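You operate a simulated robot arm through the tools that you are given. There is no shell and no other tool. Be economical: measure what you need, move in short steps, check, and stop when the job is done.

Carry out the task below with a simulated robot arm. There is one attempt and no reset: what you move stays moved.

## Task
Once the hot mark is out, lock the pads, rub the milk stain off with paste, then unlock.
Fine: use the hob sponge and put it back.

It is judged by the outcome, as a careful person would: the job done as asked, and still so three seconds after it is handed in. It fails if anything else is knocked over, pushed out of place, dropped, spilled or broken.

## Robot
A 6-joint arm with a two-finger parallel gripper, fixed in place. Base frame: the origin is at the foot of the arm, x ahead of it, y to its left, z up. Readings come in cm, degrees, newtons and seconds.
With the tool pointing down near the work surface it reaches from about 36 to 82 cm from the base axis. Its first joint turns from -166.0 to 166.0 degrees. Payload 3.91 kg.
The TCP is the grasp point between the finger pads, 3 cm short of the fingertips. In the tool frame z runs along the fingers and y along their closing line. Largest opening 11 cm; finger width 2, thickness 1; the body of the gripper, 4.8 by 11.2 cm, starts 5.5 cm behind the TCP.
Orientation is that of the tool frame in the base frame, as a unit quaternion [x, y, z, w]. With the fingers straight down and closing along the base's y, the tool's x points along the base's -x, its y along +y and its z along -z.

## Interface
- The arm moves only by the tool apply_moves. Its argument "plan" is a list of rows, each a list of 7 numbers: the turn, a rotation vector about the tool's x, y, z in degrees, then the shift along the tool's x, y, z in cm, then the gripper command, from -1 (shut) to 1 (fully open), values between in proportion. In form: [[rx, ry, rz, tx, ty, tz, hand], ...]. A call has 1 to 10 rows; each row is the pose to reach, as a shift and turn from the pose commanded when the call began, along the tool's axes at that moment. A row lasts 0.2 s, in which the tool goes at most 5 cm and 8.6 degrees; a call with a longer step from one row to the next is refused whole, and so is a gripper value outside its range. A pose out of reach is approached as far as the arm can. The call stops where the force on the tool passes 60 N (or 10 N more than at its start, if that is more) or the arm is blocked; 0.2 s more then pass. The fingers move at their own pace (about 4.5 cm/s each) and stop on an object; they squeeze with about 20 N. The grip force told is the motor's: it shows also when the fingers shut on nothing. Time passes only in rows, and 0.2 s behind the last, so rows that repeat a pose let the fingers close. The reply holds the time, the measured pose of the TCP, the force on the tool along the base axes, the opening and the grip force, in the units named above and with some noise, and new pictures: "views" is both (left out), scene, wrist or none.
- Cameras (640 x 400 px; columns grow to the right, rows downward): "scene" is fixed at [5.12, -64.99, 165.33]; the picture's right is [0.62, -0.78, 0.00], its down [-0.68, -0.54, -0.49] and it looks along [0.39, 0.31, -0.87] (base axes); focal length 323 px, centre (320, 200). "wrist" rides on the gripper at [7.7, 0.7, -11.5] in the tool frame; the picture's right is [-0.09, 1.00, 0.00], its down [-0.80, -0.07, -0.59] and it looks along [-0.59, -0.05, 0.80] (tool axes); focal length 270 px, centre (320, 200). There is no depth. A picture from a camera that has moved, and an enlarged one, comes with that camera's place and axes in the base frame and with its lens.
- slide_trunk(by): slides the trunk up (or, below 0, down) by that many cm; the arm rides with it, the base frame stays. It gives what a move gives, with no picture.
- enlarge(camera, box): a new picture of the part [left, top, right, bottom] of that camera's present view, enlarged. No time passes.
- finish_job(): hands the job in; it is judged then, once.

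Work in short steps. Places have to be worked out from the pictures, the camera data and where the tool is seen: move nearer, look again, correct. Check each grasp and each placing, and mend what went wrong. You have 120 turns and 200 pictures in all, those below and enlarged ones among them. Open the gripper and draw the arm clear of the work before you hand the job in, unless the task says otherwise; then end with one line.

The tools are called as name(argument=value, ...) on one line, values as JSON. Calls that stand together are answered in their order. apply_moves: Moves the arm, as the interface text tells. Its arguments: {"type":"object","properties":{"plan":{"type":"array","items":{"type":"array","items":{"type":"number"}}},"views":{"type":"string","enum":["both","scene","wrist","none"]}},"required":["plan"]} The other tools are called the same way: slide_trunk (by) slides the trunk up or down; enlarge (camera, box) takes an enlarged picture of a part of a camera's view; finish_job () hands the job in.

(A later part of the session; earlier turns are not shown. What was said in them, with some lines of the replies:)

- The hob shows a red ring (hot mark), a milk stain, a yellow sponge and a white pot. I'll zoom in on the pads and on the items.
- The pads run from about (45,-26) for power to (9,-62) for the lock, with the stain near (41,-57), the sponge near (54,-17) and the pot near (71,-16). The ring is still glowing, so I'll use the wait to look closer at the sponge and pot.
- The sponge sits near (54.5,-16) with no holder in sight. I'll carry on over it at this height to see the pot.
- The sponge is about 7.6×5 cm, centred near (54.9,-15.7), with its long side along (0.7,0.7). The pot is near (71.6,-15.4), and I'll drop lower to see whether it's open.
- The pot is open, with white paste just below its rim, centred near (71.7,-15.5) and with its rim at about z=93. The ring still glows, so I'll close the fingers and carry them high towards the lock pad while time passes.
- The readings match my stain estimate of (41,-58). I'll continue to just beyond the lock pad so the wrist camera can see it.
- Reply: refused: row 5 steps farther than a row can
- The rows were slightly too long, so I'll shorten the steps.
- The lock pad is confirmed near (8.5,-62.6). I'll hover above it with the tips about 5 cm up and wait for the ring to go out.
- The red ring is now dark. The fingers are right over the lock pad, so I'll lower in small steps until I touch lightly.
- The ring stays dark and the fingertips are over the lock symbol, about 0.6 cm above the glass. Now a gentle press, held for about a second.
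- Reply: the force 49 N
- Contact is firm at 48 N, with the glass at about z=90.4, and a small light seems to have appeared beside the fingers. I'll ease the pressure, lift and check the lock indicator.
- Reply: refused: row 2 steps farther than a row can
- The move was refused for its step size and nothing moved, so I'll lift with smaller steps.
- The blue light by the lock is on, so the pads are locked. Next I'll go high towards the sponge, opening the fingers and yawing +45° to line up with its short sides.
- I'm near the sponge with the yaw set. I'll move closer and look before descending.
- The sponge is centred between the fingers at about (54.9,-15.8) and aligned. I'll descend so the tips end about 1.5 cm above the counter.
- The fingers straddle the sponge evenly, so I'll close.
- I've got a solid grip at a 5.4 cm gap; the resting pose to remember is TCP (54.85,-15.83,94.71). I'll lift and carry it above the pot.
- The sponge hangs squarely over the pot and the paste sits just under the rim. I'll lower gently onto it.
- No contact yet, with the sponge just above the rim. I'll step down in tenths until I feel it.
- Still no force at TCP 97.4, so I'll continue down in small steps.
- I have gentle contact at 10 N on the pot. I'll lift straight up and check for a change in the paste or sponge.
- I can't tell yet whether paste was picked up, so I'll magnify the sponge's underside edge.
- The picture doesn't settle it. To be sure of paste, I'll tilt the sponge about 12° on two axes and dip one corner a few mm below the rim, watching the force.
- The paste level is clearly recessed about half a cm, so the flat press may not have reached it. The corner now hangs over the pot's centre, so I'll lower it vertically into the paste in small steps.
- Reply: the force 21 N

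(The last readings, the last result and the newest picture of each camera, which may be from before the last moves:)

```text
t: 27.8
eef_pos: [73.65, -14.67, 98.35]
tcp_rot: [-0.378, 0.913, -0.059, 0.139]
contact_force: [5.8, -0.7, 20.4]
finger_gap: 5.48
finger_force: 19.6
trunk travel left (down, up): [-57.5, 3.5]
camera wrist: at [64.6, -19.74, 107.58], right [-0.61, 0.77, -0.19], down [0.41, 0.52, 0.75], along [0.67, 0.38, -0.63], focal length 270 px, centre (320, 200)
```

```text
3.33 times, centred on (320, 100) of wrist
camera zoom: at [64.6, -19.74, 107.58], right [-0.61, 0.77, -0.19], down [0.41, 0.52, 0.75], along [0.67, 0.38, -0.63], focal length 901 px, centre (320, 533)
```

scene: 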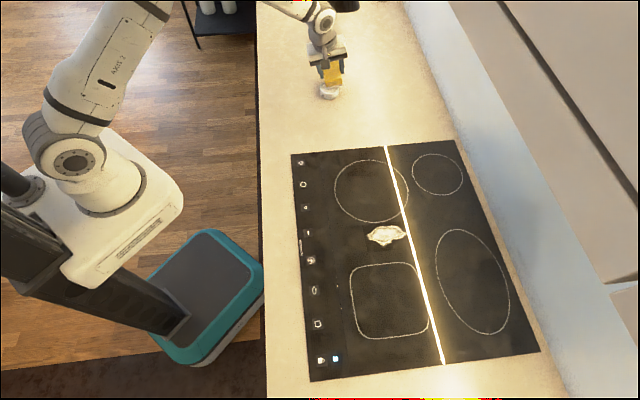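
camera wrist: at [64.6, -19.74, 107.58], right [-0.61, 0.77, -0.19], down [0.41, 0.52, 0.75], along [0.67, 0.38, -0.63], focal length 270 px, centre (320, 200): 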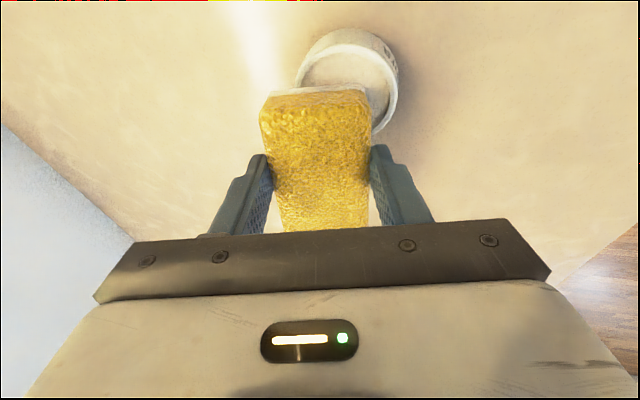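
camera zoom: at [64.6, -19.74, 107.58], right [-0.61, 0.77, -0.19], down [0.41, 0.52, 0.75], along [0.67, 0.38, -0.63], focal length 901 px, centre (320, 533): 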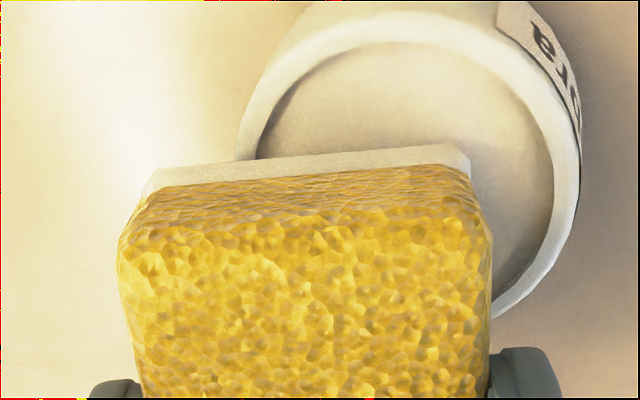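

I feel contact at 20 N with the corner inside the rim, i.e. on the paste. I'll lift, level the sponge and look for paste.

apply_moves(plan=[[0, 0, 0, -0.4, -0.4, -2, -1], [0, 0, 0, -1.2, -1.2, -6, -1], [-4, 4, 0, -1.5, -1.5, -7, -1], [-8, 8, 0, -1.5, -1.5, -7, -1], [-12, 12, 0, -1.5, -1.5, -7, -1], [-12, 12, 0, -1.5, -1.5, -7, -1]])

enlarge(camera="scene", box=[312, 40, 352, 105])

enlarge(camera="wrist", box=[240, 40, 400, 160])

```text
t: 29.2
eef_pos: [73.63, -14.74, 105.49]
tcp_rot: [-0.383, 0.924, 0.0, -0.001]
contact_force: [0.3, -0.1, -0.8]
finger_gap: 5.49
finger_force: 19.7
trunk travel left (down, up): [-57.5, 3.5]
camera wrist: at [67.73, -19.7, 116.97], right [-0.64, 0.77, 0.0], down [0.62, 0.52, 0.59], along [0.45, 0.38, -0.8], focal length 270 px, centre (320, 200)
```

scene: 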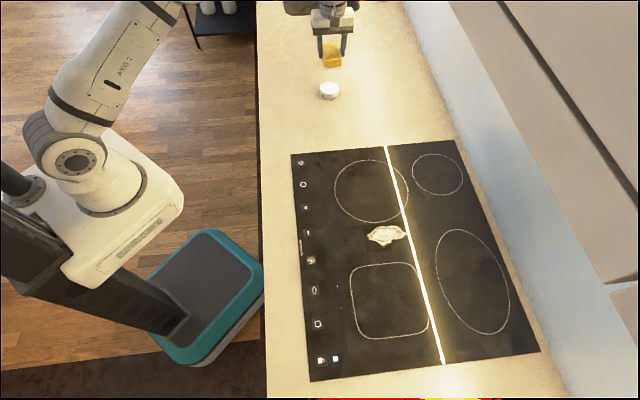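
wrist: 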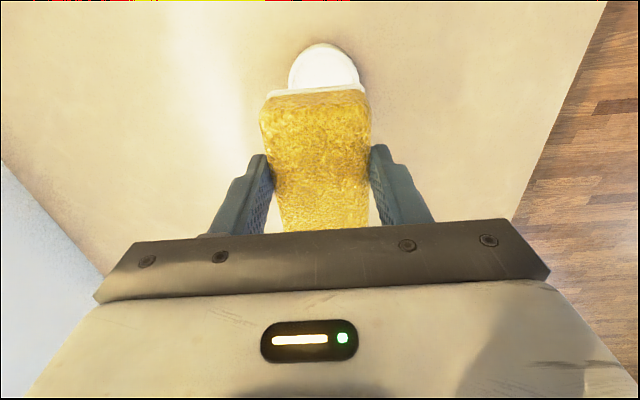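

```text
6.15 times, centred on (332, 72) of scene
camera zoom: at [5.12, -64.99, 165.33], right [0.62, -0.78, 0.0], down [-0.68, -0.54, -0.49], along [0.39, 0.31, -0.87], focal length 1986 px, centre (246, 985)
```

zoom: 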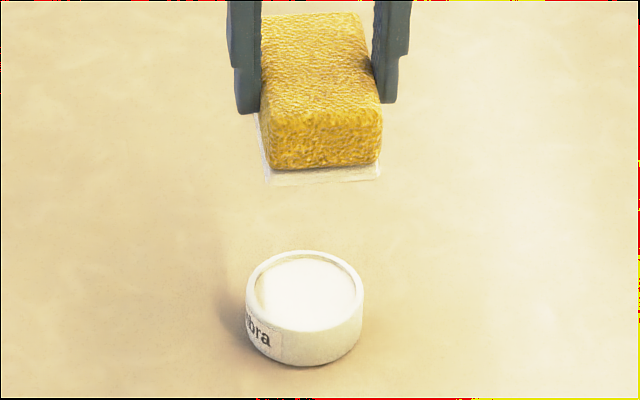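

```text
3.33 times, centred on (320, 100) of wrist
camera zoom: at [67.73, -19.7, 116.97], right [-0.64, 0.77, 0.0], down [0.62, 0.52, 0.59], along [0.45, 0.38, -0.8], focal length 901 px, centre (320, 533)
```

zoom: 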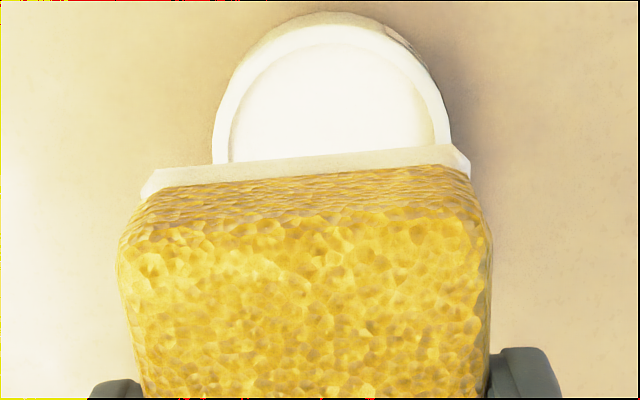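

The pot hasn't moved and the sponge is level. Now I'll carry it to the stain at about (41,-57.7), keeping height.

apply_moves(plan=[[0, 0, 0, 4.6, -0.6, 0, -1], [0, 0, 0, 9.2, -1.2, 0, -1], [0, 0, 0, 13.8, -1.8, 0, -1], [0, 0, 0, 18.4, -2.4, 0, -1], [0, 0, 0, 23, -3, 0, -1], [0, 0, 0, 27.6, -3.7, 0, -1], [0, 0, 0, 32.2, -4.4, 0, -1], [0, 0, 0, 36.8, -5.1, 0, -1], [0, 0, 0, 41.4, -5.8, 0, -1], [0, 0, 0, 46, -6.4, 0, -1]])

```text
t: 31.4
eef_pos: [45.55, -51.82, 105.44]
tcp_rot: [-0.382, 0.924, 0.0, -0.001]
contact_force: [-0.4, 0.4, -0.3]
finger_gap: 5.49
finger_force: 20.0
trunk travel left (down, up): [-57.5, 3.5]
camera wrist: at [39.63, -56.85, 116.97], right [-0.64, 0.77, 0.0], down [0.62, 0.52, 0.59], along [0.46, 0.38, -0.8], focal length 270 px, centre (320, 200)
```

scene: 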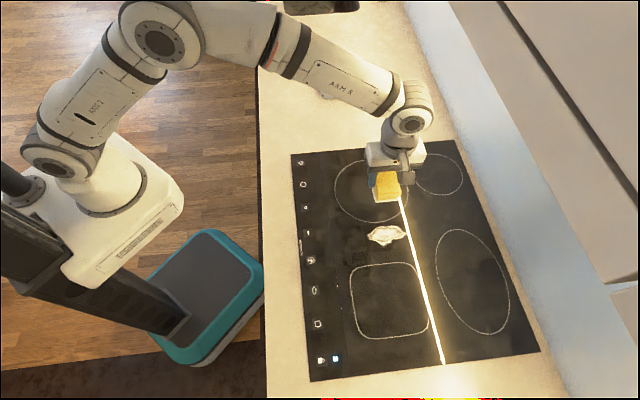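
wrist: 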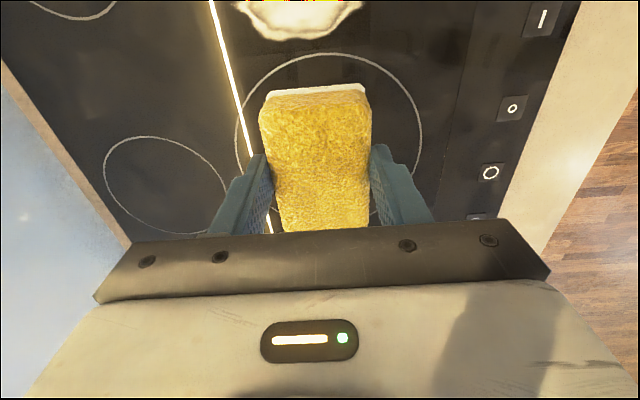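

The stain spans about 10 cm along the tool's y and 6 cm along its x, centred near (40.9,-57.5). I'll move over it and lower to just above the glass.

apply_moves(plan=[[0, 0, 0, 3.6, -0.4, 2, -1], [0, 0, 0, 7.3, -0.7, 4.5, -1], [0, 0, 0, 7.3, -0.7, 8, -1], [0, 0, 0, 7.3, -0.7, 9.6, -1], [0, 0, 0, 7.3, -0.7, 9.6, -1]], views="scene")

apply_moves(plan=[[0, 0, 0, 0, 0, 0.3, -1], [0, 0, 0, 0, 0, 0.6, -1], [0, 0, 0, 0, 0, 0.8, -1]], views="none")

```text
t: 32.6
eef_pos: [40.93, -57.53, 95.79]
tcp_rot: [-0.382, 0.924, 0.0, 0.0]
contact_force: [1.3, 0.5, -0.3]
finger_gap: 5.46
finger_force: 20.0
trunk travel left (down, up): [-57.5, 3.5]
```

scene: 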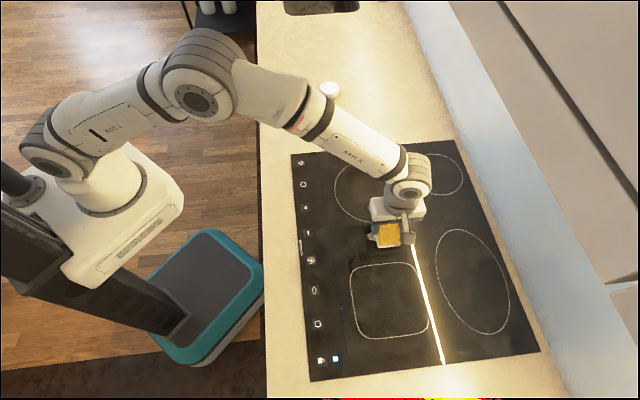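

```text
t: 33.4
eef_pos: [40.91, -57.45, 95.32]
tcp_rot: [-0.383, 0.924, -0.002, 0.0]
contact_force: [-0.4, -0.7, 14.7]
finger_gap: 5.51
finger_force: 20.1
trunk travel left (down, up): [-57.5, 3.5]
```

The sponge is on the glass at 15 N. Now the first rubbing strokes along the stain's length.

apply_moves(plan=[[0, 0, 0, 0, 1.8, 0, -1], [0, 0, 0, 0, 3.4, 0, -1], [0, 0, 0, 0, 1.7, 0, -1], [0, 0, 0, 0, 0, 0, -1], [0, 0, 0, 0, -1.8, 0, -1], [0, 0, 0, 0, -3.4, 0, -1], [0, 0, 0, 0, -1.7, 0, -1], [0, 0, 0, 0, 0, 0, -1]])

```text
t: 35.2
eef_pos: [41.01, -57.48, 95.17]
tcp_rot: [-0.382, 0.924, -0.003, 0.0]
contact_force: [6.2, -6.0, 26.7]
finger_gap: 5.46
finger_force: 20.5
trunk travel left (down, up): [-57.5, 3.5]
camera wrist: at [35.11, -62.45, 106.69], right [-0.64, 0.77, -0.01], down [0.61, 0.52, 0.59], along [0.46, 0.38, -0.8], focal length 270 px, centre (320, 200)
```

scene: 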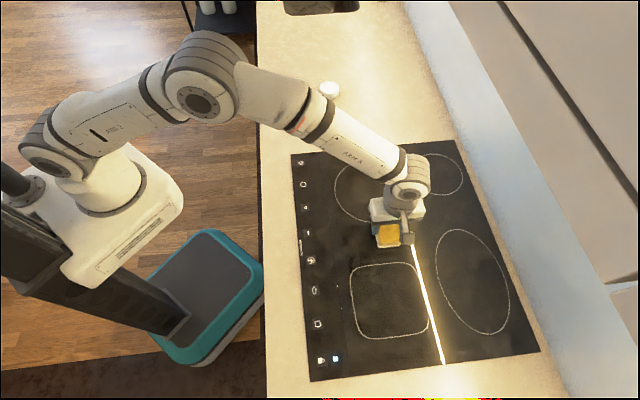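
wrist: 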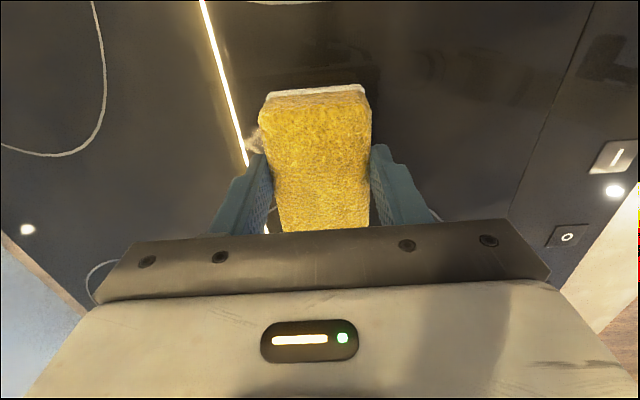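

The stain seems mostly gone on the right, with a faded remnant on the left (−y) side. I'll do more strokes, reaching farther that way and covering x as well.

apply_moves(plan=[[0, 0, 0, -0.5, -1.8, 0, -1], [0, 0, 0, -0.5, -3.6, 0, -1], [0, 0, 0, -0.5, -5, 0, -1], [0, 0, 0, 0.8, -5, 0, -1], [0, 0, 0, 0.8, -3.2, 0, -1], [0, 0, 0, 0.8, -1.5, 0, -1], [0, 0, 0, -0.8, -1.5, 0, -1], [0, 0, 0, -0.8, -3.4, 0, -1], [0, 0, 0, 0, -5, 0, -1], [0, 0, 0, 0, -3.2, 0, -1]], views="none")

apply_moves(plan=[[0, 0, 0, 0.7, 2, 0, -1], [0, 0, 0, 0.7, 4, 0, -1], [0, 0, 0, 0.7, 6, 0, -1], [0, 0, 0, 0, 7.2, 0, -1], [0, 0, 0, -0.7, 7, 0, -1], [0, 0, 0, -0.7, 5, 0, -1], [0, 0, 0, -0.7, 3, 0, -1]], views="none")

apply_moves(plan=[[0, 0, 0, 0, 0, -1, -1], [0, 0, 0, -3, 0, -4, -1], [0, 0, 0, -7, 0, -6, -1], [0, 0, 0, -11, 0, -8, -1]])

enlarge(camera="scene", box=[330, 190, 450, 270])

```text
t: 37.4
eef_pos: [43.05, -59.72, 95.11]
tcp_rot: [-0.382, 0.924, 0.0, 0.0]
contact_force: [0.9, -0.8, 19.0]
finger_gap: 5.45
finger_force: 20.2
trunk travel left (down, up): [-57.5, 3.5]
```

```text
t: 39.0
eef_pos: [41.56, -57.13, 94.92]
tcp_rot: [-0.383, 0.924, 0.001, 0.0]
contact_force: [-0.5, 0.7, 3.5]
finger_gap: 5.46
finger_force: 19.7
trunk travel left (down, up): [-57.5, 3.5]
```

```text
t: 40.0
eef_pos: [49.28, -49.06, 102.92]
tcp_rot: [-0.384, 0.924, 0.0, -0.001]
contact_force: [1.0, 0.7, 0.3]
finger_gap: 5.45
finger_force: 20.2
trunk travel left (down, up): [-57.5, 3.5]
camera wrist: at [43.33, -54.12, 114.42], right [-0.64, 0.77, 0.0], down [0.62, 0.52, 0.59], along [0.46, 0.38, -0.8], focal length 270 px, centre (320, 200)
```

scene: 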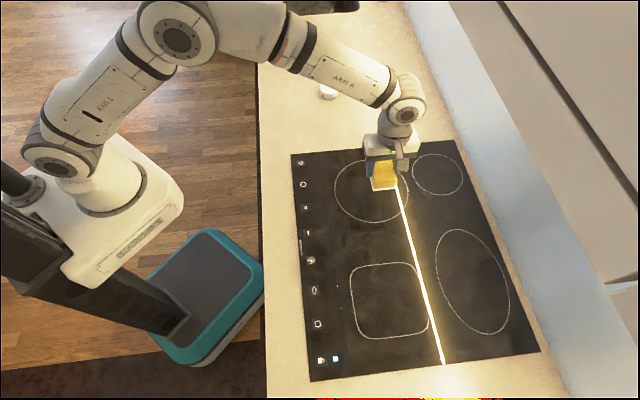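
wrist: 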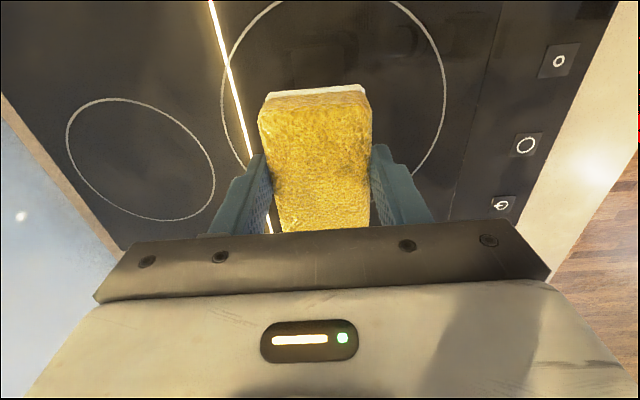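

```text
5.00 times, centred on (390, 230) of scene
camera zoom: at [5.12, -64.99, 165.33], right [0.62, -0.78, 0.0], down [-0.68, -0.54, -0.49], along [0.39, 0.31, -0.87], focal length 1614 px, centre (-30, 50)
```

zoom: 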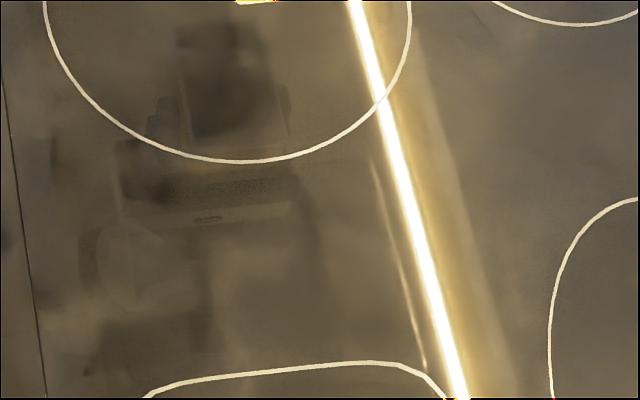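

The stain looks gone, apart from a thin line beside the light strip that's probably a reflection. I'll carry the sponge above its home spot and recheck the glass from there.

apply_moves(plan=[[0, 0, 0, -3.4, 2.4, -0.5, -1], [0, 0, 0, -6.8, 4.9, -1, -1], [0, 0, 0, -10.3, 7.3, -1, -1], [0, 0, 0, -13.7, 9.7, -1, -1], [0, 0, 0, -17.1, 12.2, -1, -1], [0, 0, 0, -20.5, 14.6, -1, -1], [0, 0, 0, -24, 17, -1, -1], [0, 0, 0, -27.4, 19.5, -1, -1], [0, 0, 0, -27.4, 19.5, -1, -1]])

enlarge(camera="scene", box=[330, 190, 450, 270])

```text
t: 42.0
eef_pos: [54.81, -16.04, 103.9]
tcp_rot: [-0.382, 0.924, 0.0, 0.0]
contact_force: [-0.1, -0.2, -0.8]
finger_gap: 5.49
finger_force: 19.6
trunk travel left (down, up): [-57.5, 3.5]
camera wrist: at [48.93, -21.05, 115.28], right [-0.64, 0.77, 0.0], down [0.62, 0.52, 0.59], along [0.46, 0.38, -0.8], focal length 270 px, centre (320, 200)
```

scene: 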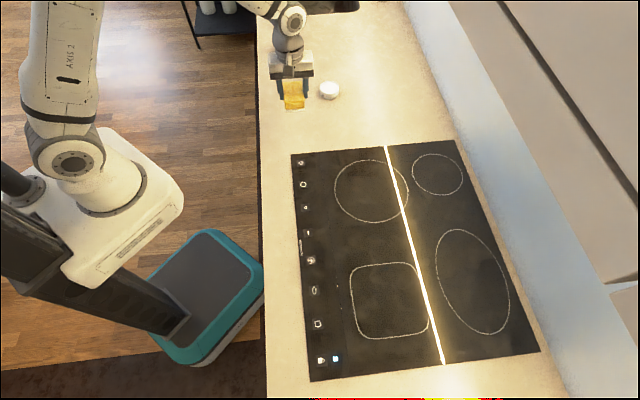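
wrist: 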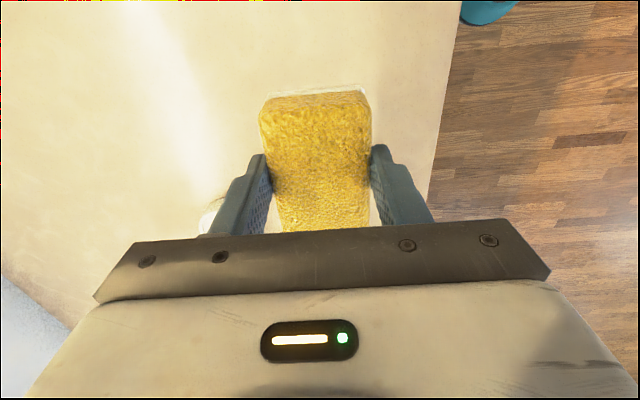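

```text
5.00 times, centred on (390, 230) of scene
camera zoom: at [5.12, -64.99, 165.33], right [0.62, -0.78, 0.0], down [-0.68, -0.54, -0.49], along [0.39, 0.31, -0.87], focal length 1614 px, centre (-30, 50)
```

zoom: 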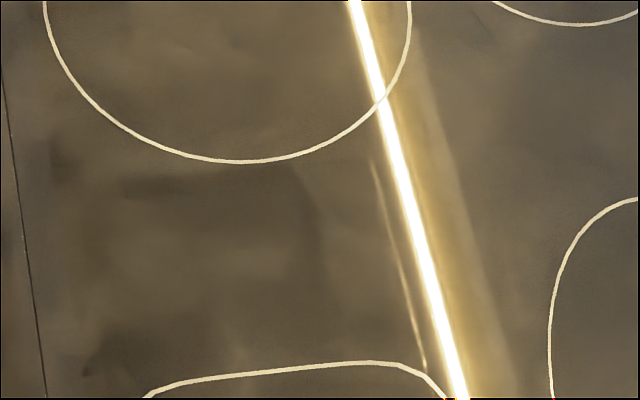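

The glass is clean except for that thin line, so I'll magnify it to see whether it's residue or a reflection.

enlarge(camera="scene", box=[390, 215, 425, 270])

```text
7.27 times, centred on (408, 242) of scene
camera zoom: at [5.12, -64.99, 165.33], right [0.62, -0.78, 0.0], down [-0.68, -0.54, -0.49], along [0.39, 0.31, -0.87], focal length 2347 px, centre (-316, -109)
```

zoom: 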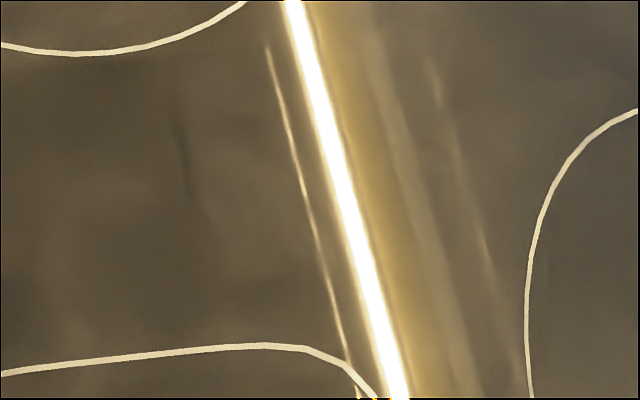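

Those are reflections of the under-cabinet lights, running in parallel on both sides, so the glass is clean. Now I'll set the sponge down where it came from.

apply_moves(plan=[[0, 0, 0, -0.1, 0.1, 4, -1], [0, 0, 0, -0.1, 0.1, 7.5, -1], [0, 0, 0, -0.1, 0.1, 8.7, -1], [0, 0, 0, -0.1, 0.1, 9.1, -1], [0, 0, 0, -0.1, 0.1, 9.1, -1]], views="none")

```text
t: 43.2
eef_pos: [54.91, -15.97, 94.77]
tcp_rot: [-0.383, 0.924, 0.0, 0.001]
contact_force: [0.1, 0.1, -0.7]
finger_gap: 5.5
finger_force: 20.4
trunk travel left (down, up): [-57.5, 3.5]
```

I'm at the original height with no load yet, so I'll lower a hair more and then open.

apply_moves(plan=[[0, 0, 0, 0, 0, 0.1, -1], [0, 0, 0, 0, 0, 0.15, -1], [0, 0, 0, 0, 0, 0.15, -1]], views="none")

apply_moves(plan=[[0, 0, 0, 0, 0, 0, 0.2], [0, 0, 0, 0, 0, 0, 1], [0, 0, 0, 0, 0, 0, 1], [0, 0, 0, 0, 0, 0, 1], [0, 0, 0, 0, 0, -3, 1], [0, 0, 0, 0, 0, -7, 1], [0, 0, 0, 0, 0, -10, 1]])

```text
t: 44.0
eef_pos: [54.87, -16.15, 94.79]
tcp_rot: [-0.383, 0.924, -0.001, 0.001]
contact_force: [0.2, -0.6, -0.8]
finger_gap: 5.47
finger_force: 20.5
trunk travel left (down, up): [-57.5, 3.5]
```

```text
t: 45.6
eef_pos: [54.93, -15.89, 104.77]
tcp_rot: [-0.383, 0.924, 0.0, 0.0]
contact_force: [0.7, 0.2, 0.0]
finger_gap: 11.01
finger_force: 0.1
trunk travel left (down, up): [-57.5, 3.5]
camera wrist: at [49.04, -20.93, 116.22], right [-0.64, 0.77, 0.0], down [0.62, 0.52, 0.59], along [0.45, 0.38, -0.8], focal length 270 px, centre (320, 200)
```

scene: 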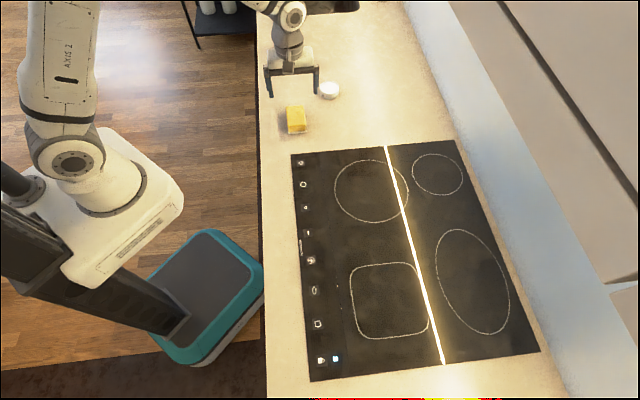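
wrist: 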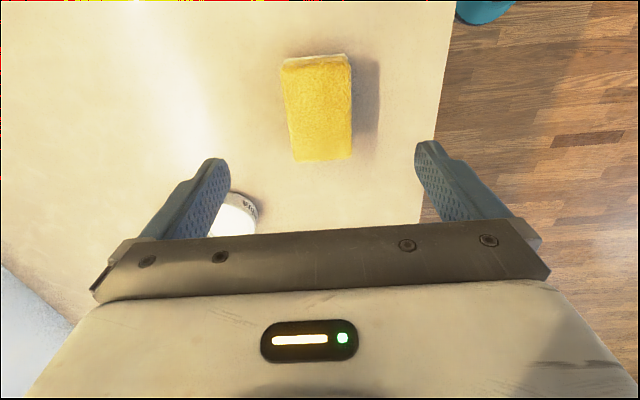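

The sponge is back in its place and the pot is untouched. I'll close the fingers and head back to the lock pad, undoing the yaw on the way.

apply_moves(plan=[[0, 0, 4, 4.5, 0, -1, 1], [0, 0, 9, 9, 0, -2, 0], [0, 0, 14, 13.6, 0, -2, -1], [0, 0, 19, 18.2, 0, -2, -1], [0, 0, 24, 22.8, -0.1, -2, -1], [0, 0, 29, 27.4, -0.2, -2, -1], [0, 0, 34, 32, -0.2, -2, -1], [0, 0, 39, 36.6, -0.3, -2, -1], [0, 0, 45, 41.2, -0.3, -2, -1], [0, 0, 45, 45.8, -0.3, -2, -1]], views="wrist")

```text
t: 47.8
eef_pos: [22.75, -48.87, 106.6]
tcp_rot: [0.0, 1.0, 0.001, 0.0]
contact_force: [0.6, 0.1, -0.5]
finger_gap: 0.0
finger_force: 20.4
trunk travel left (down, up): [-57.5, 3.5]
camera wrist: at [15.09, -48.25, 118.18], right [0.09, 1.0, 0.0], down [0.8, -0.07, 0.59], along [0.59, -0.05, -0.8], focal length 270 px, centre (320, 200)
```

wrist: 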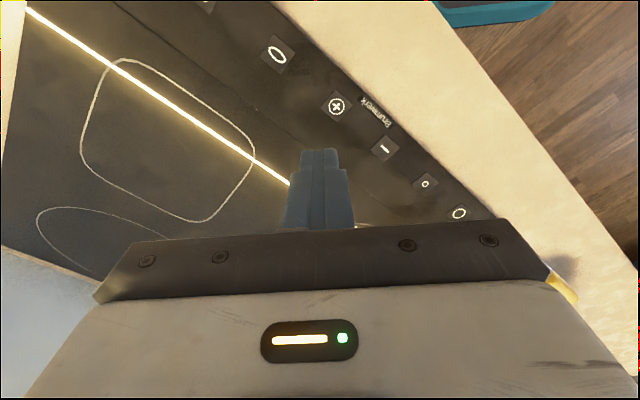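

Next I move to directly above the lock pad at (8.6,-62.8).

apply_moves(plan=[[0, 0, 0, 3.4, -3.4, 0, -1], [0, 0, 0, 6.8, -6.8, 0, -1], [0, 0, 0, 10.2, -10.2, 1, -1], [0, 0, 0, 13, -12.8, 4, -1], [0, 0, 0, 14.1, -13.9, 8, -1], [0, 0, 0, 14.1, -13.9, 11, -1], [0, 0, 0, 14.1, -13.9, 12.8, -1], [0, 0, 0, 14.1, -13.9, 12.8, -1]], views="wrist")

```text
t: 49.6
eef_pos: [8.7, -62.88, 93.84]
tcp_rot: [0.0, 1.0, 0.0, 0.0]
contact_force: [0.2, 0.4, -0.3]
finger_gap: 0.0
finger_force: 19.8
trunk travel left (down, up): [-57.5, 3.5]
camera wrist: at [1.06, -62.14, 105.39], right [0.09, 1.0, 0.0], down [0.8, -0.07, 0.59], along [0.59, -0.05, -0.8], focal length 270 px, centre (320, 200)
```

wrist: 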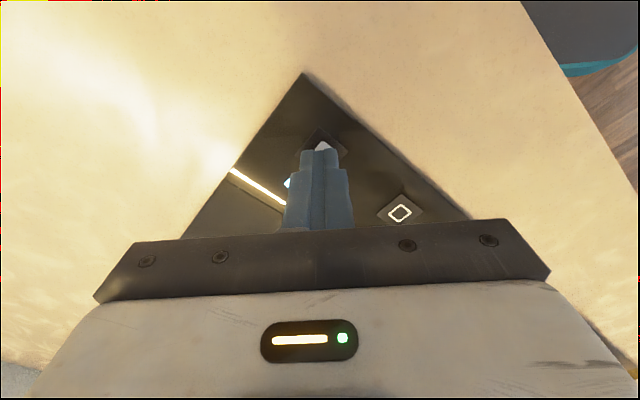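

I'm over the lock pad and the blue light is still on. Same gentle press as before.

apply_moves(plan=[[0, 0, 0, 0, 0, 0.4, -1], [0, 0, 0, 0, 0, 0.65, -1], [0, 0, 0, 0, 0, 0.8, -1], [0, 0, 0, 0, 0, 0.9, -1], [0, 0, 0, 0, 0, 0.9, -1]], views="none")

apply_moves(plan=[[0, 0, 0, 0, 0, -1, -1], [0, 0, 0, -2, 0, -4, -1], [0, 0, 0, -4, 0, -7, -1]], views="wrist")

```text
t: 50.8
eef_pos: [8.59, -62.68, 93.33]
tcp_rot: [0.0, 1.0, -0.005, 0.0]
contact_force: [3.9, -9.9, 31.9]
finger_gap: 0.0
finger_force: 20.3
trunk travel left (down, up): [-57.5, 3.5]
```

```text
t: 51.6
eef_pos: [12.7, -62.24, 100.19]
tcp_rot: [-0.001, 1.0, 0.001, 0.0]
contact_force: [0.0, 0.2, 0.5]
finger_gap: 0.0
finger_force: 19.7
trunk travel left (down, up): [-57.5, 3.5]
camera wrist: at [5.08, -61.69, 111.71], right [0.09, 1.0, 0.0], down [0.8, -0.07, 0.59], along [0.59, -0.05, -0.8], focal length 270 px, centre (320, 200)
```

wrist: 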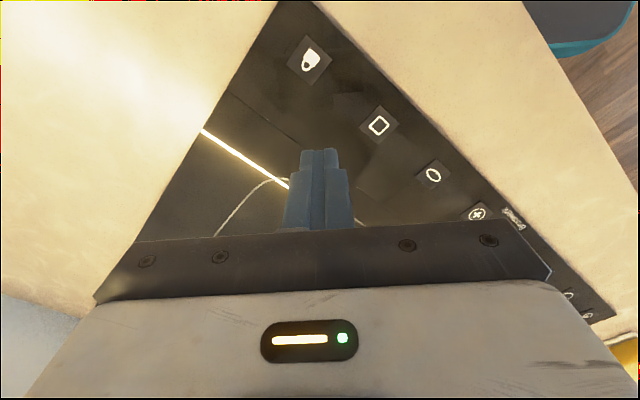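

The lock light is off, so the pads are unlocked. I'll open the gripper and draw the arm back clear of the counter for a final check.

apply_moves(plan=[[0, 0, 0, 0, 0, -4.5, -1], [0, 0, 0, -1, 3, -8, -1], [0, 0, 0, -2.5, 7, -10, 0], [0, 0, 0, -4, 11, -12, 1], [0, 0, 0, -5.5, 15.5, -13, 1], [0, 0, 0, -7, 20, -14, 1], [0, 0, 0, -8.5, 24.5, -14, 1], [0, 0, 0, -10, 29, -14, 1], [0, 0, 0, -11.5, 33.5, -14, 1], [0, 0, 0, -13, 37, -14, 1]])

enlarge(camera="scene", box=[270, 60, 490, 390])

enlarge(camera="scene", box=[260, 60, 420, 160])

enlarge(camera="wrist", box=[0, 0, 340, 220])

```text
t: 53.8
eef_pos: [25.68, -25.6, 114.17]
tcp_rot: [0.0, 1.0, 0.0, -0.001]
contact_force: [0.3, 0.7, 0.1]
finger_gap: 10.99
finger_force: 0.0
trunk travel left (down, up): [-57.5, 3.5]
camera wrist: at [18.01, -24.94, 125.64], right [0.09, 1.0, 0.0], down [0.8, -0.07, 0.59], along [0.59, -0.05, -0.8], focal length 270 px, centre (320, 200)
```

scene: 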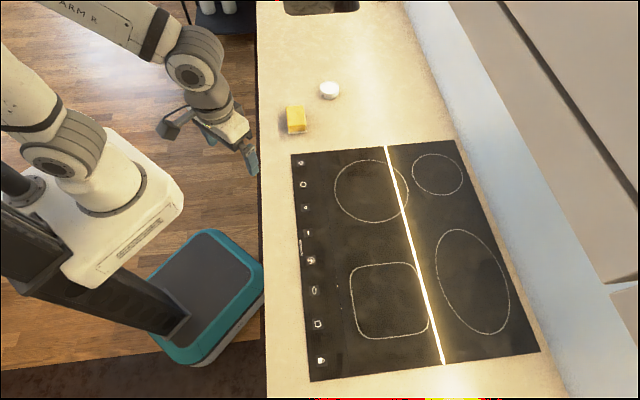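
wrist: 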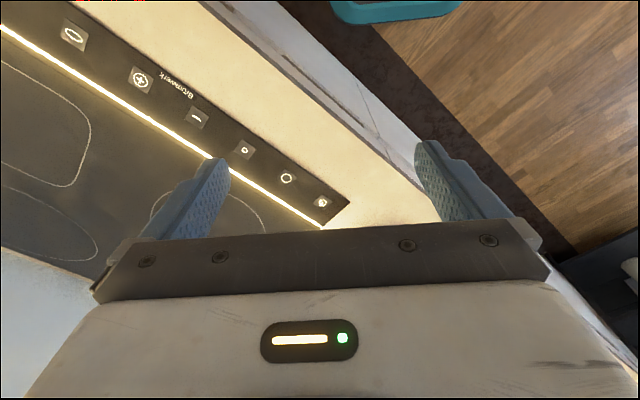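

```text
1.21 times, centred on (380, 225) of scene
camera zoom: at [5.12, -64.99, 165.33], right [0.62, -0.78, 0.0], down [-0.68, -0.54, -0.49], along [0.39, 0.31, -0.87], focal length 391 px, centre (247, 170)
```

zoom: 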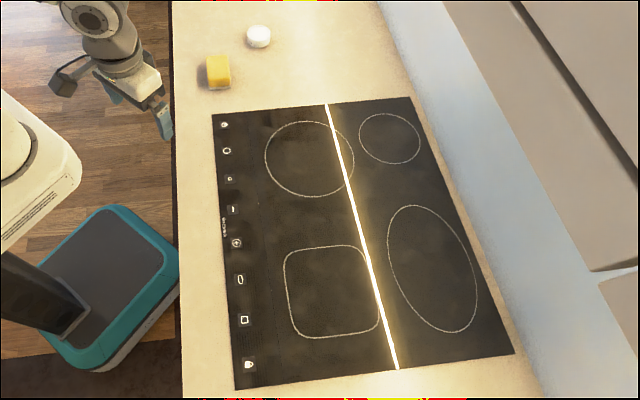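

```text
4.00 times, centred on (340, 110) of scene
camera zoom: at [5.12, -64.99, 165.33], right [0.62, -0.78, 0.0], down [-0.68, -0.54, -0.49], along [0.39, 0.31, -0.87], focal length 1291 px, centre (240, 560)
```

zoom: 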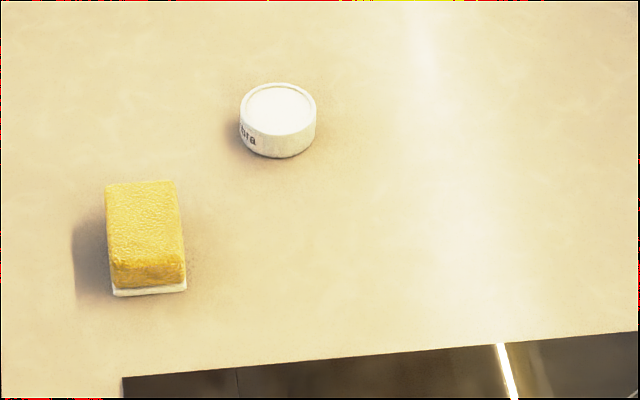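

```text
1.82 times, centred on (170, 110) of wrist
camera zoom: at [18.01, -24.94, 125.64], right [0.09, 1.0, 0.0], down [0.8, -0.07, 0.59], along [0.59, -0.05, -0.8], focal length 491 px, centre (593, 364)
```

zoom: 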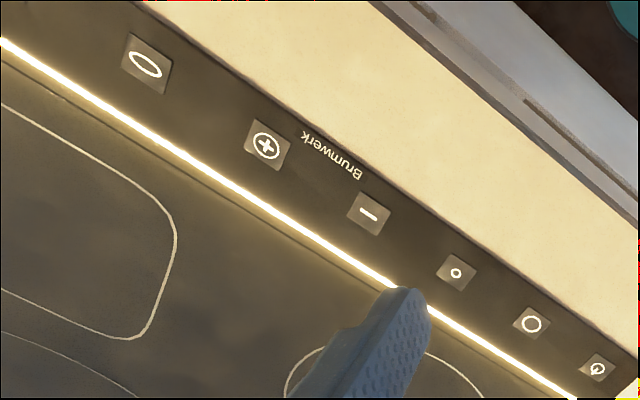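

The glass is clean and the lock light is off. The sponge and pot are in their places and the arm is clear, so I'm handing in.

finish_job()

```text
The job is handed in.
```

Job done: after the hot mark went out I locked the pads, rubbed the milk stain off with paste on the hob sponge, put the sponge back and unlocked the pads.
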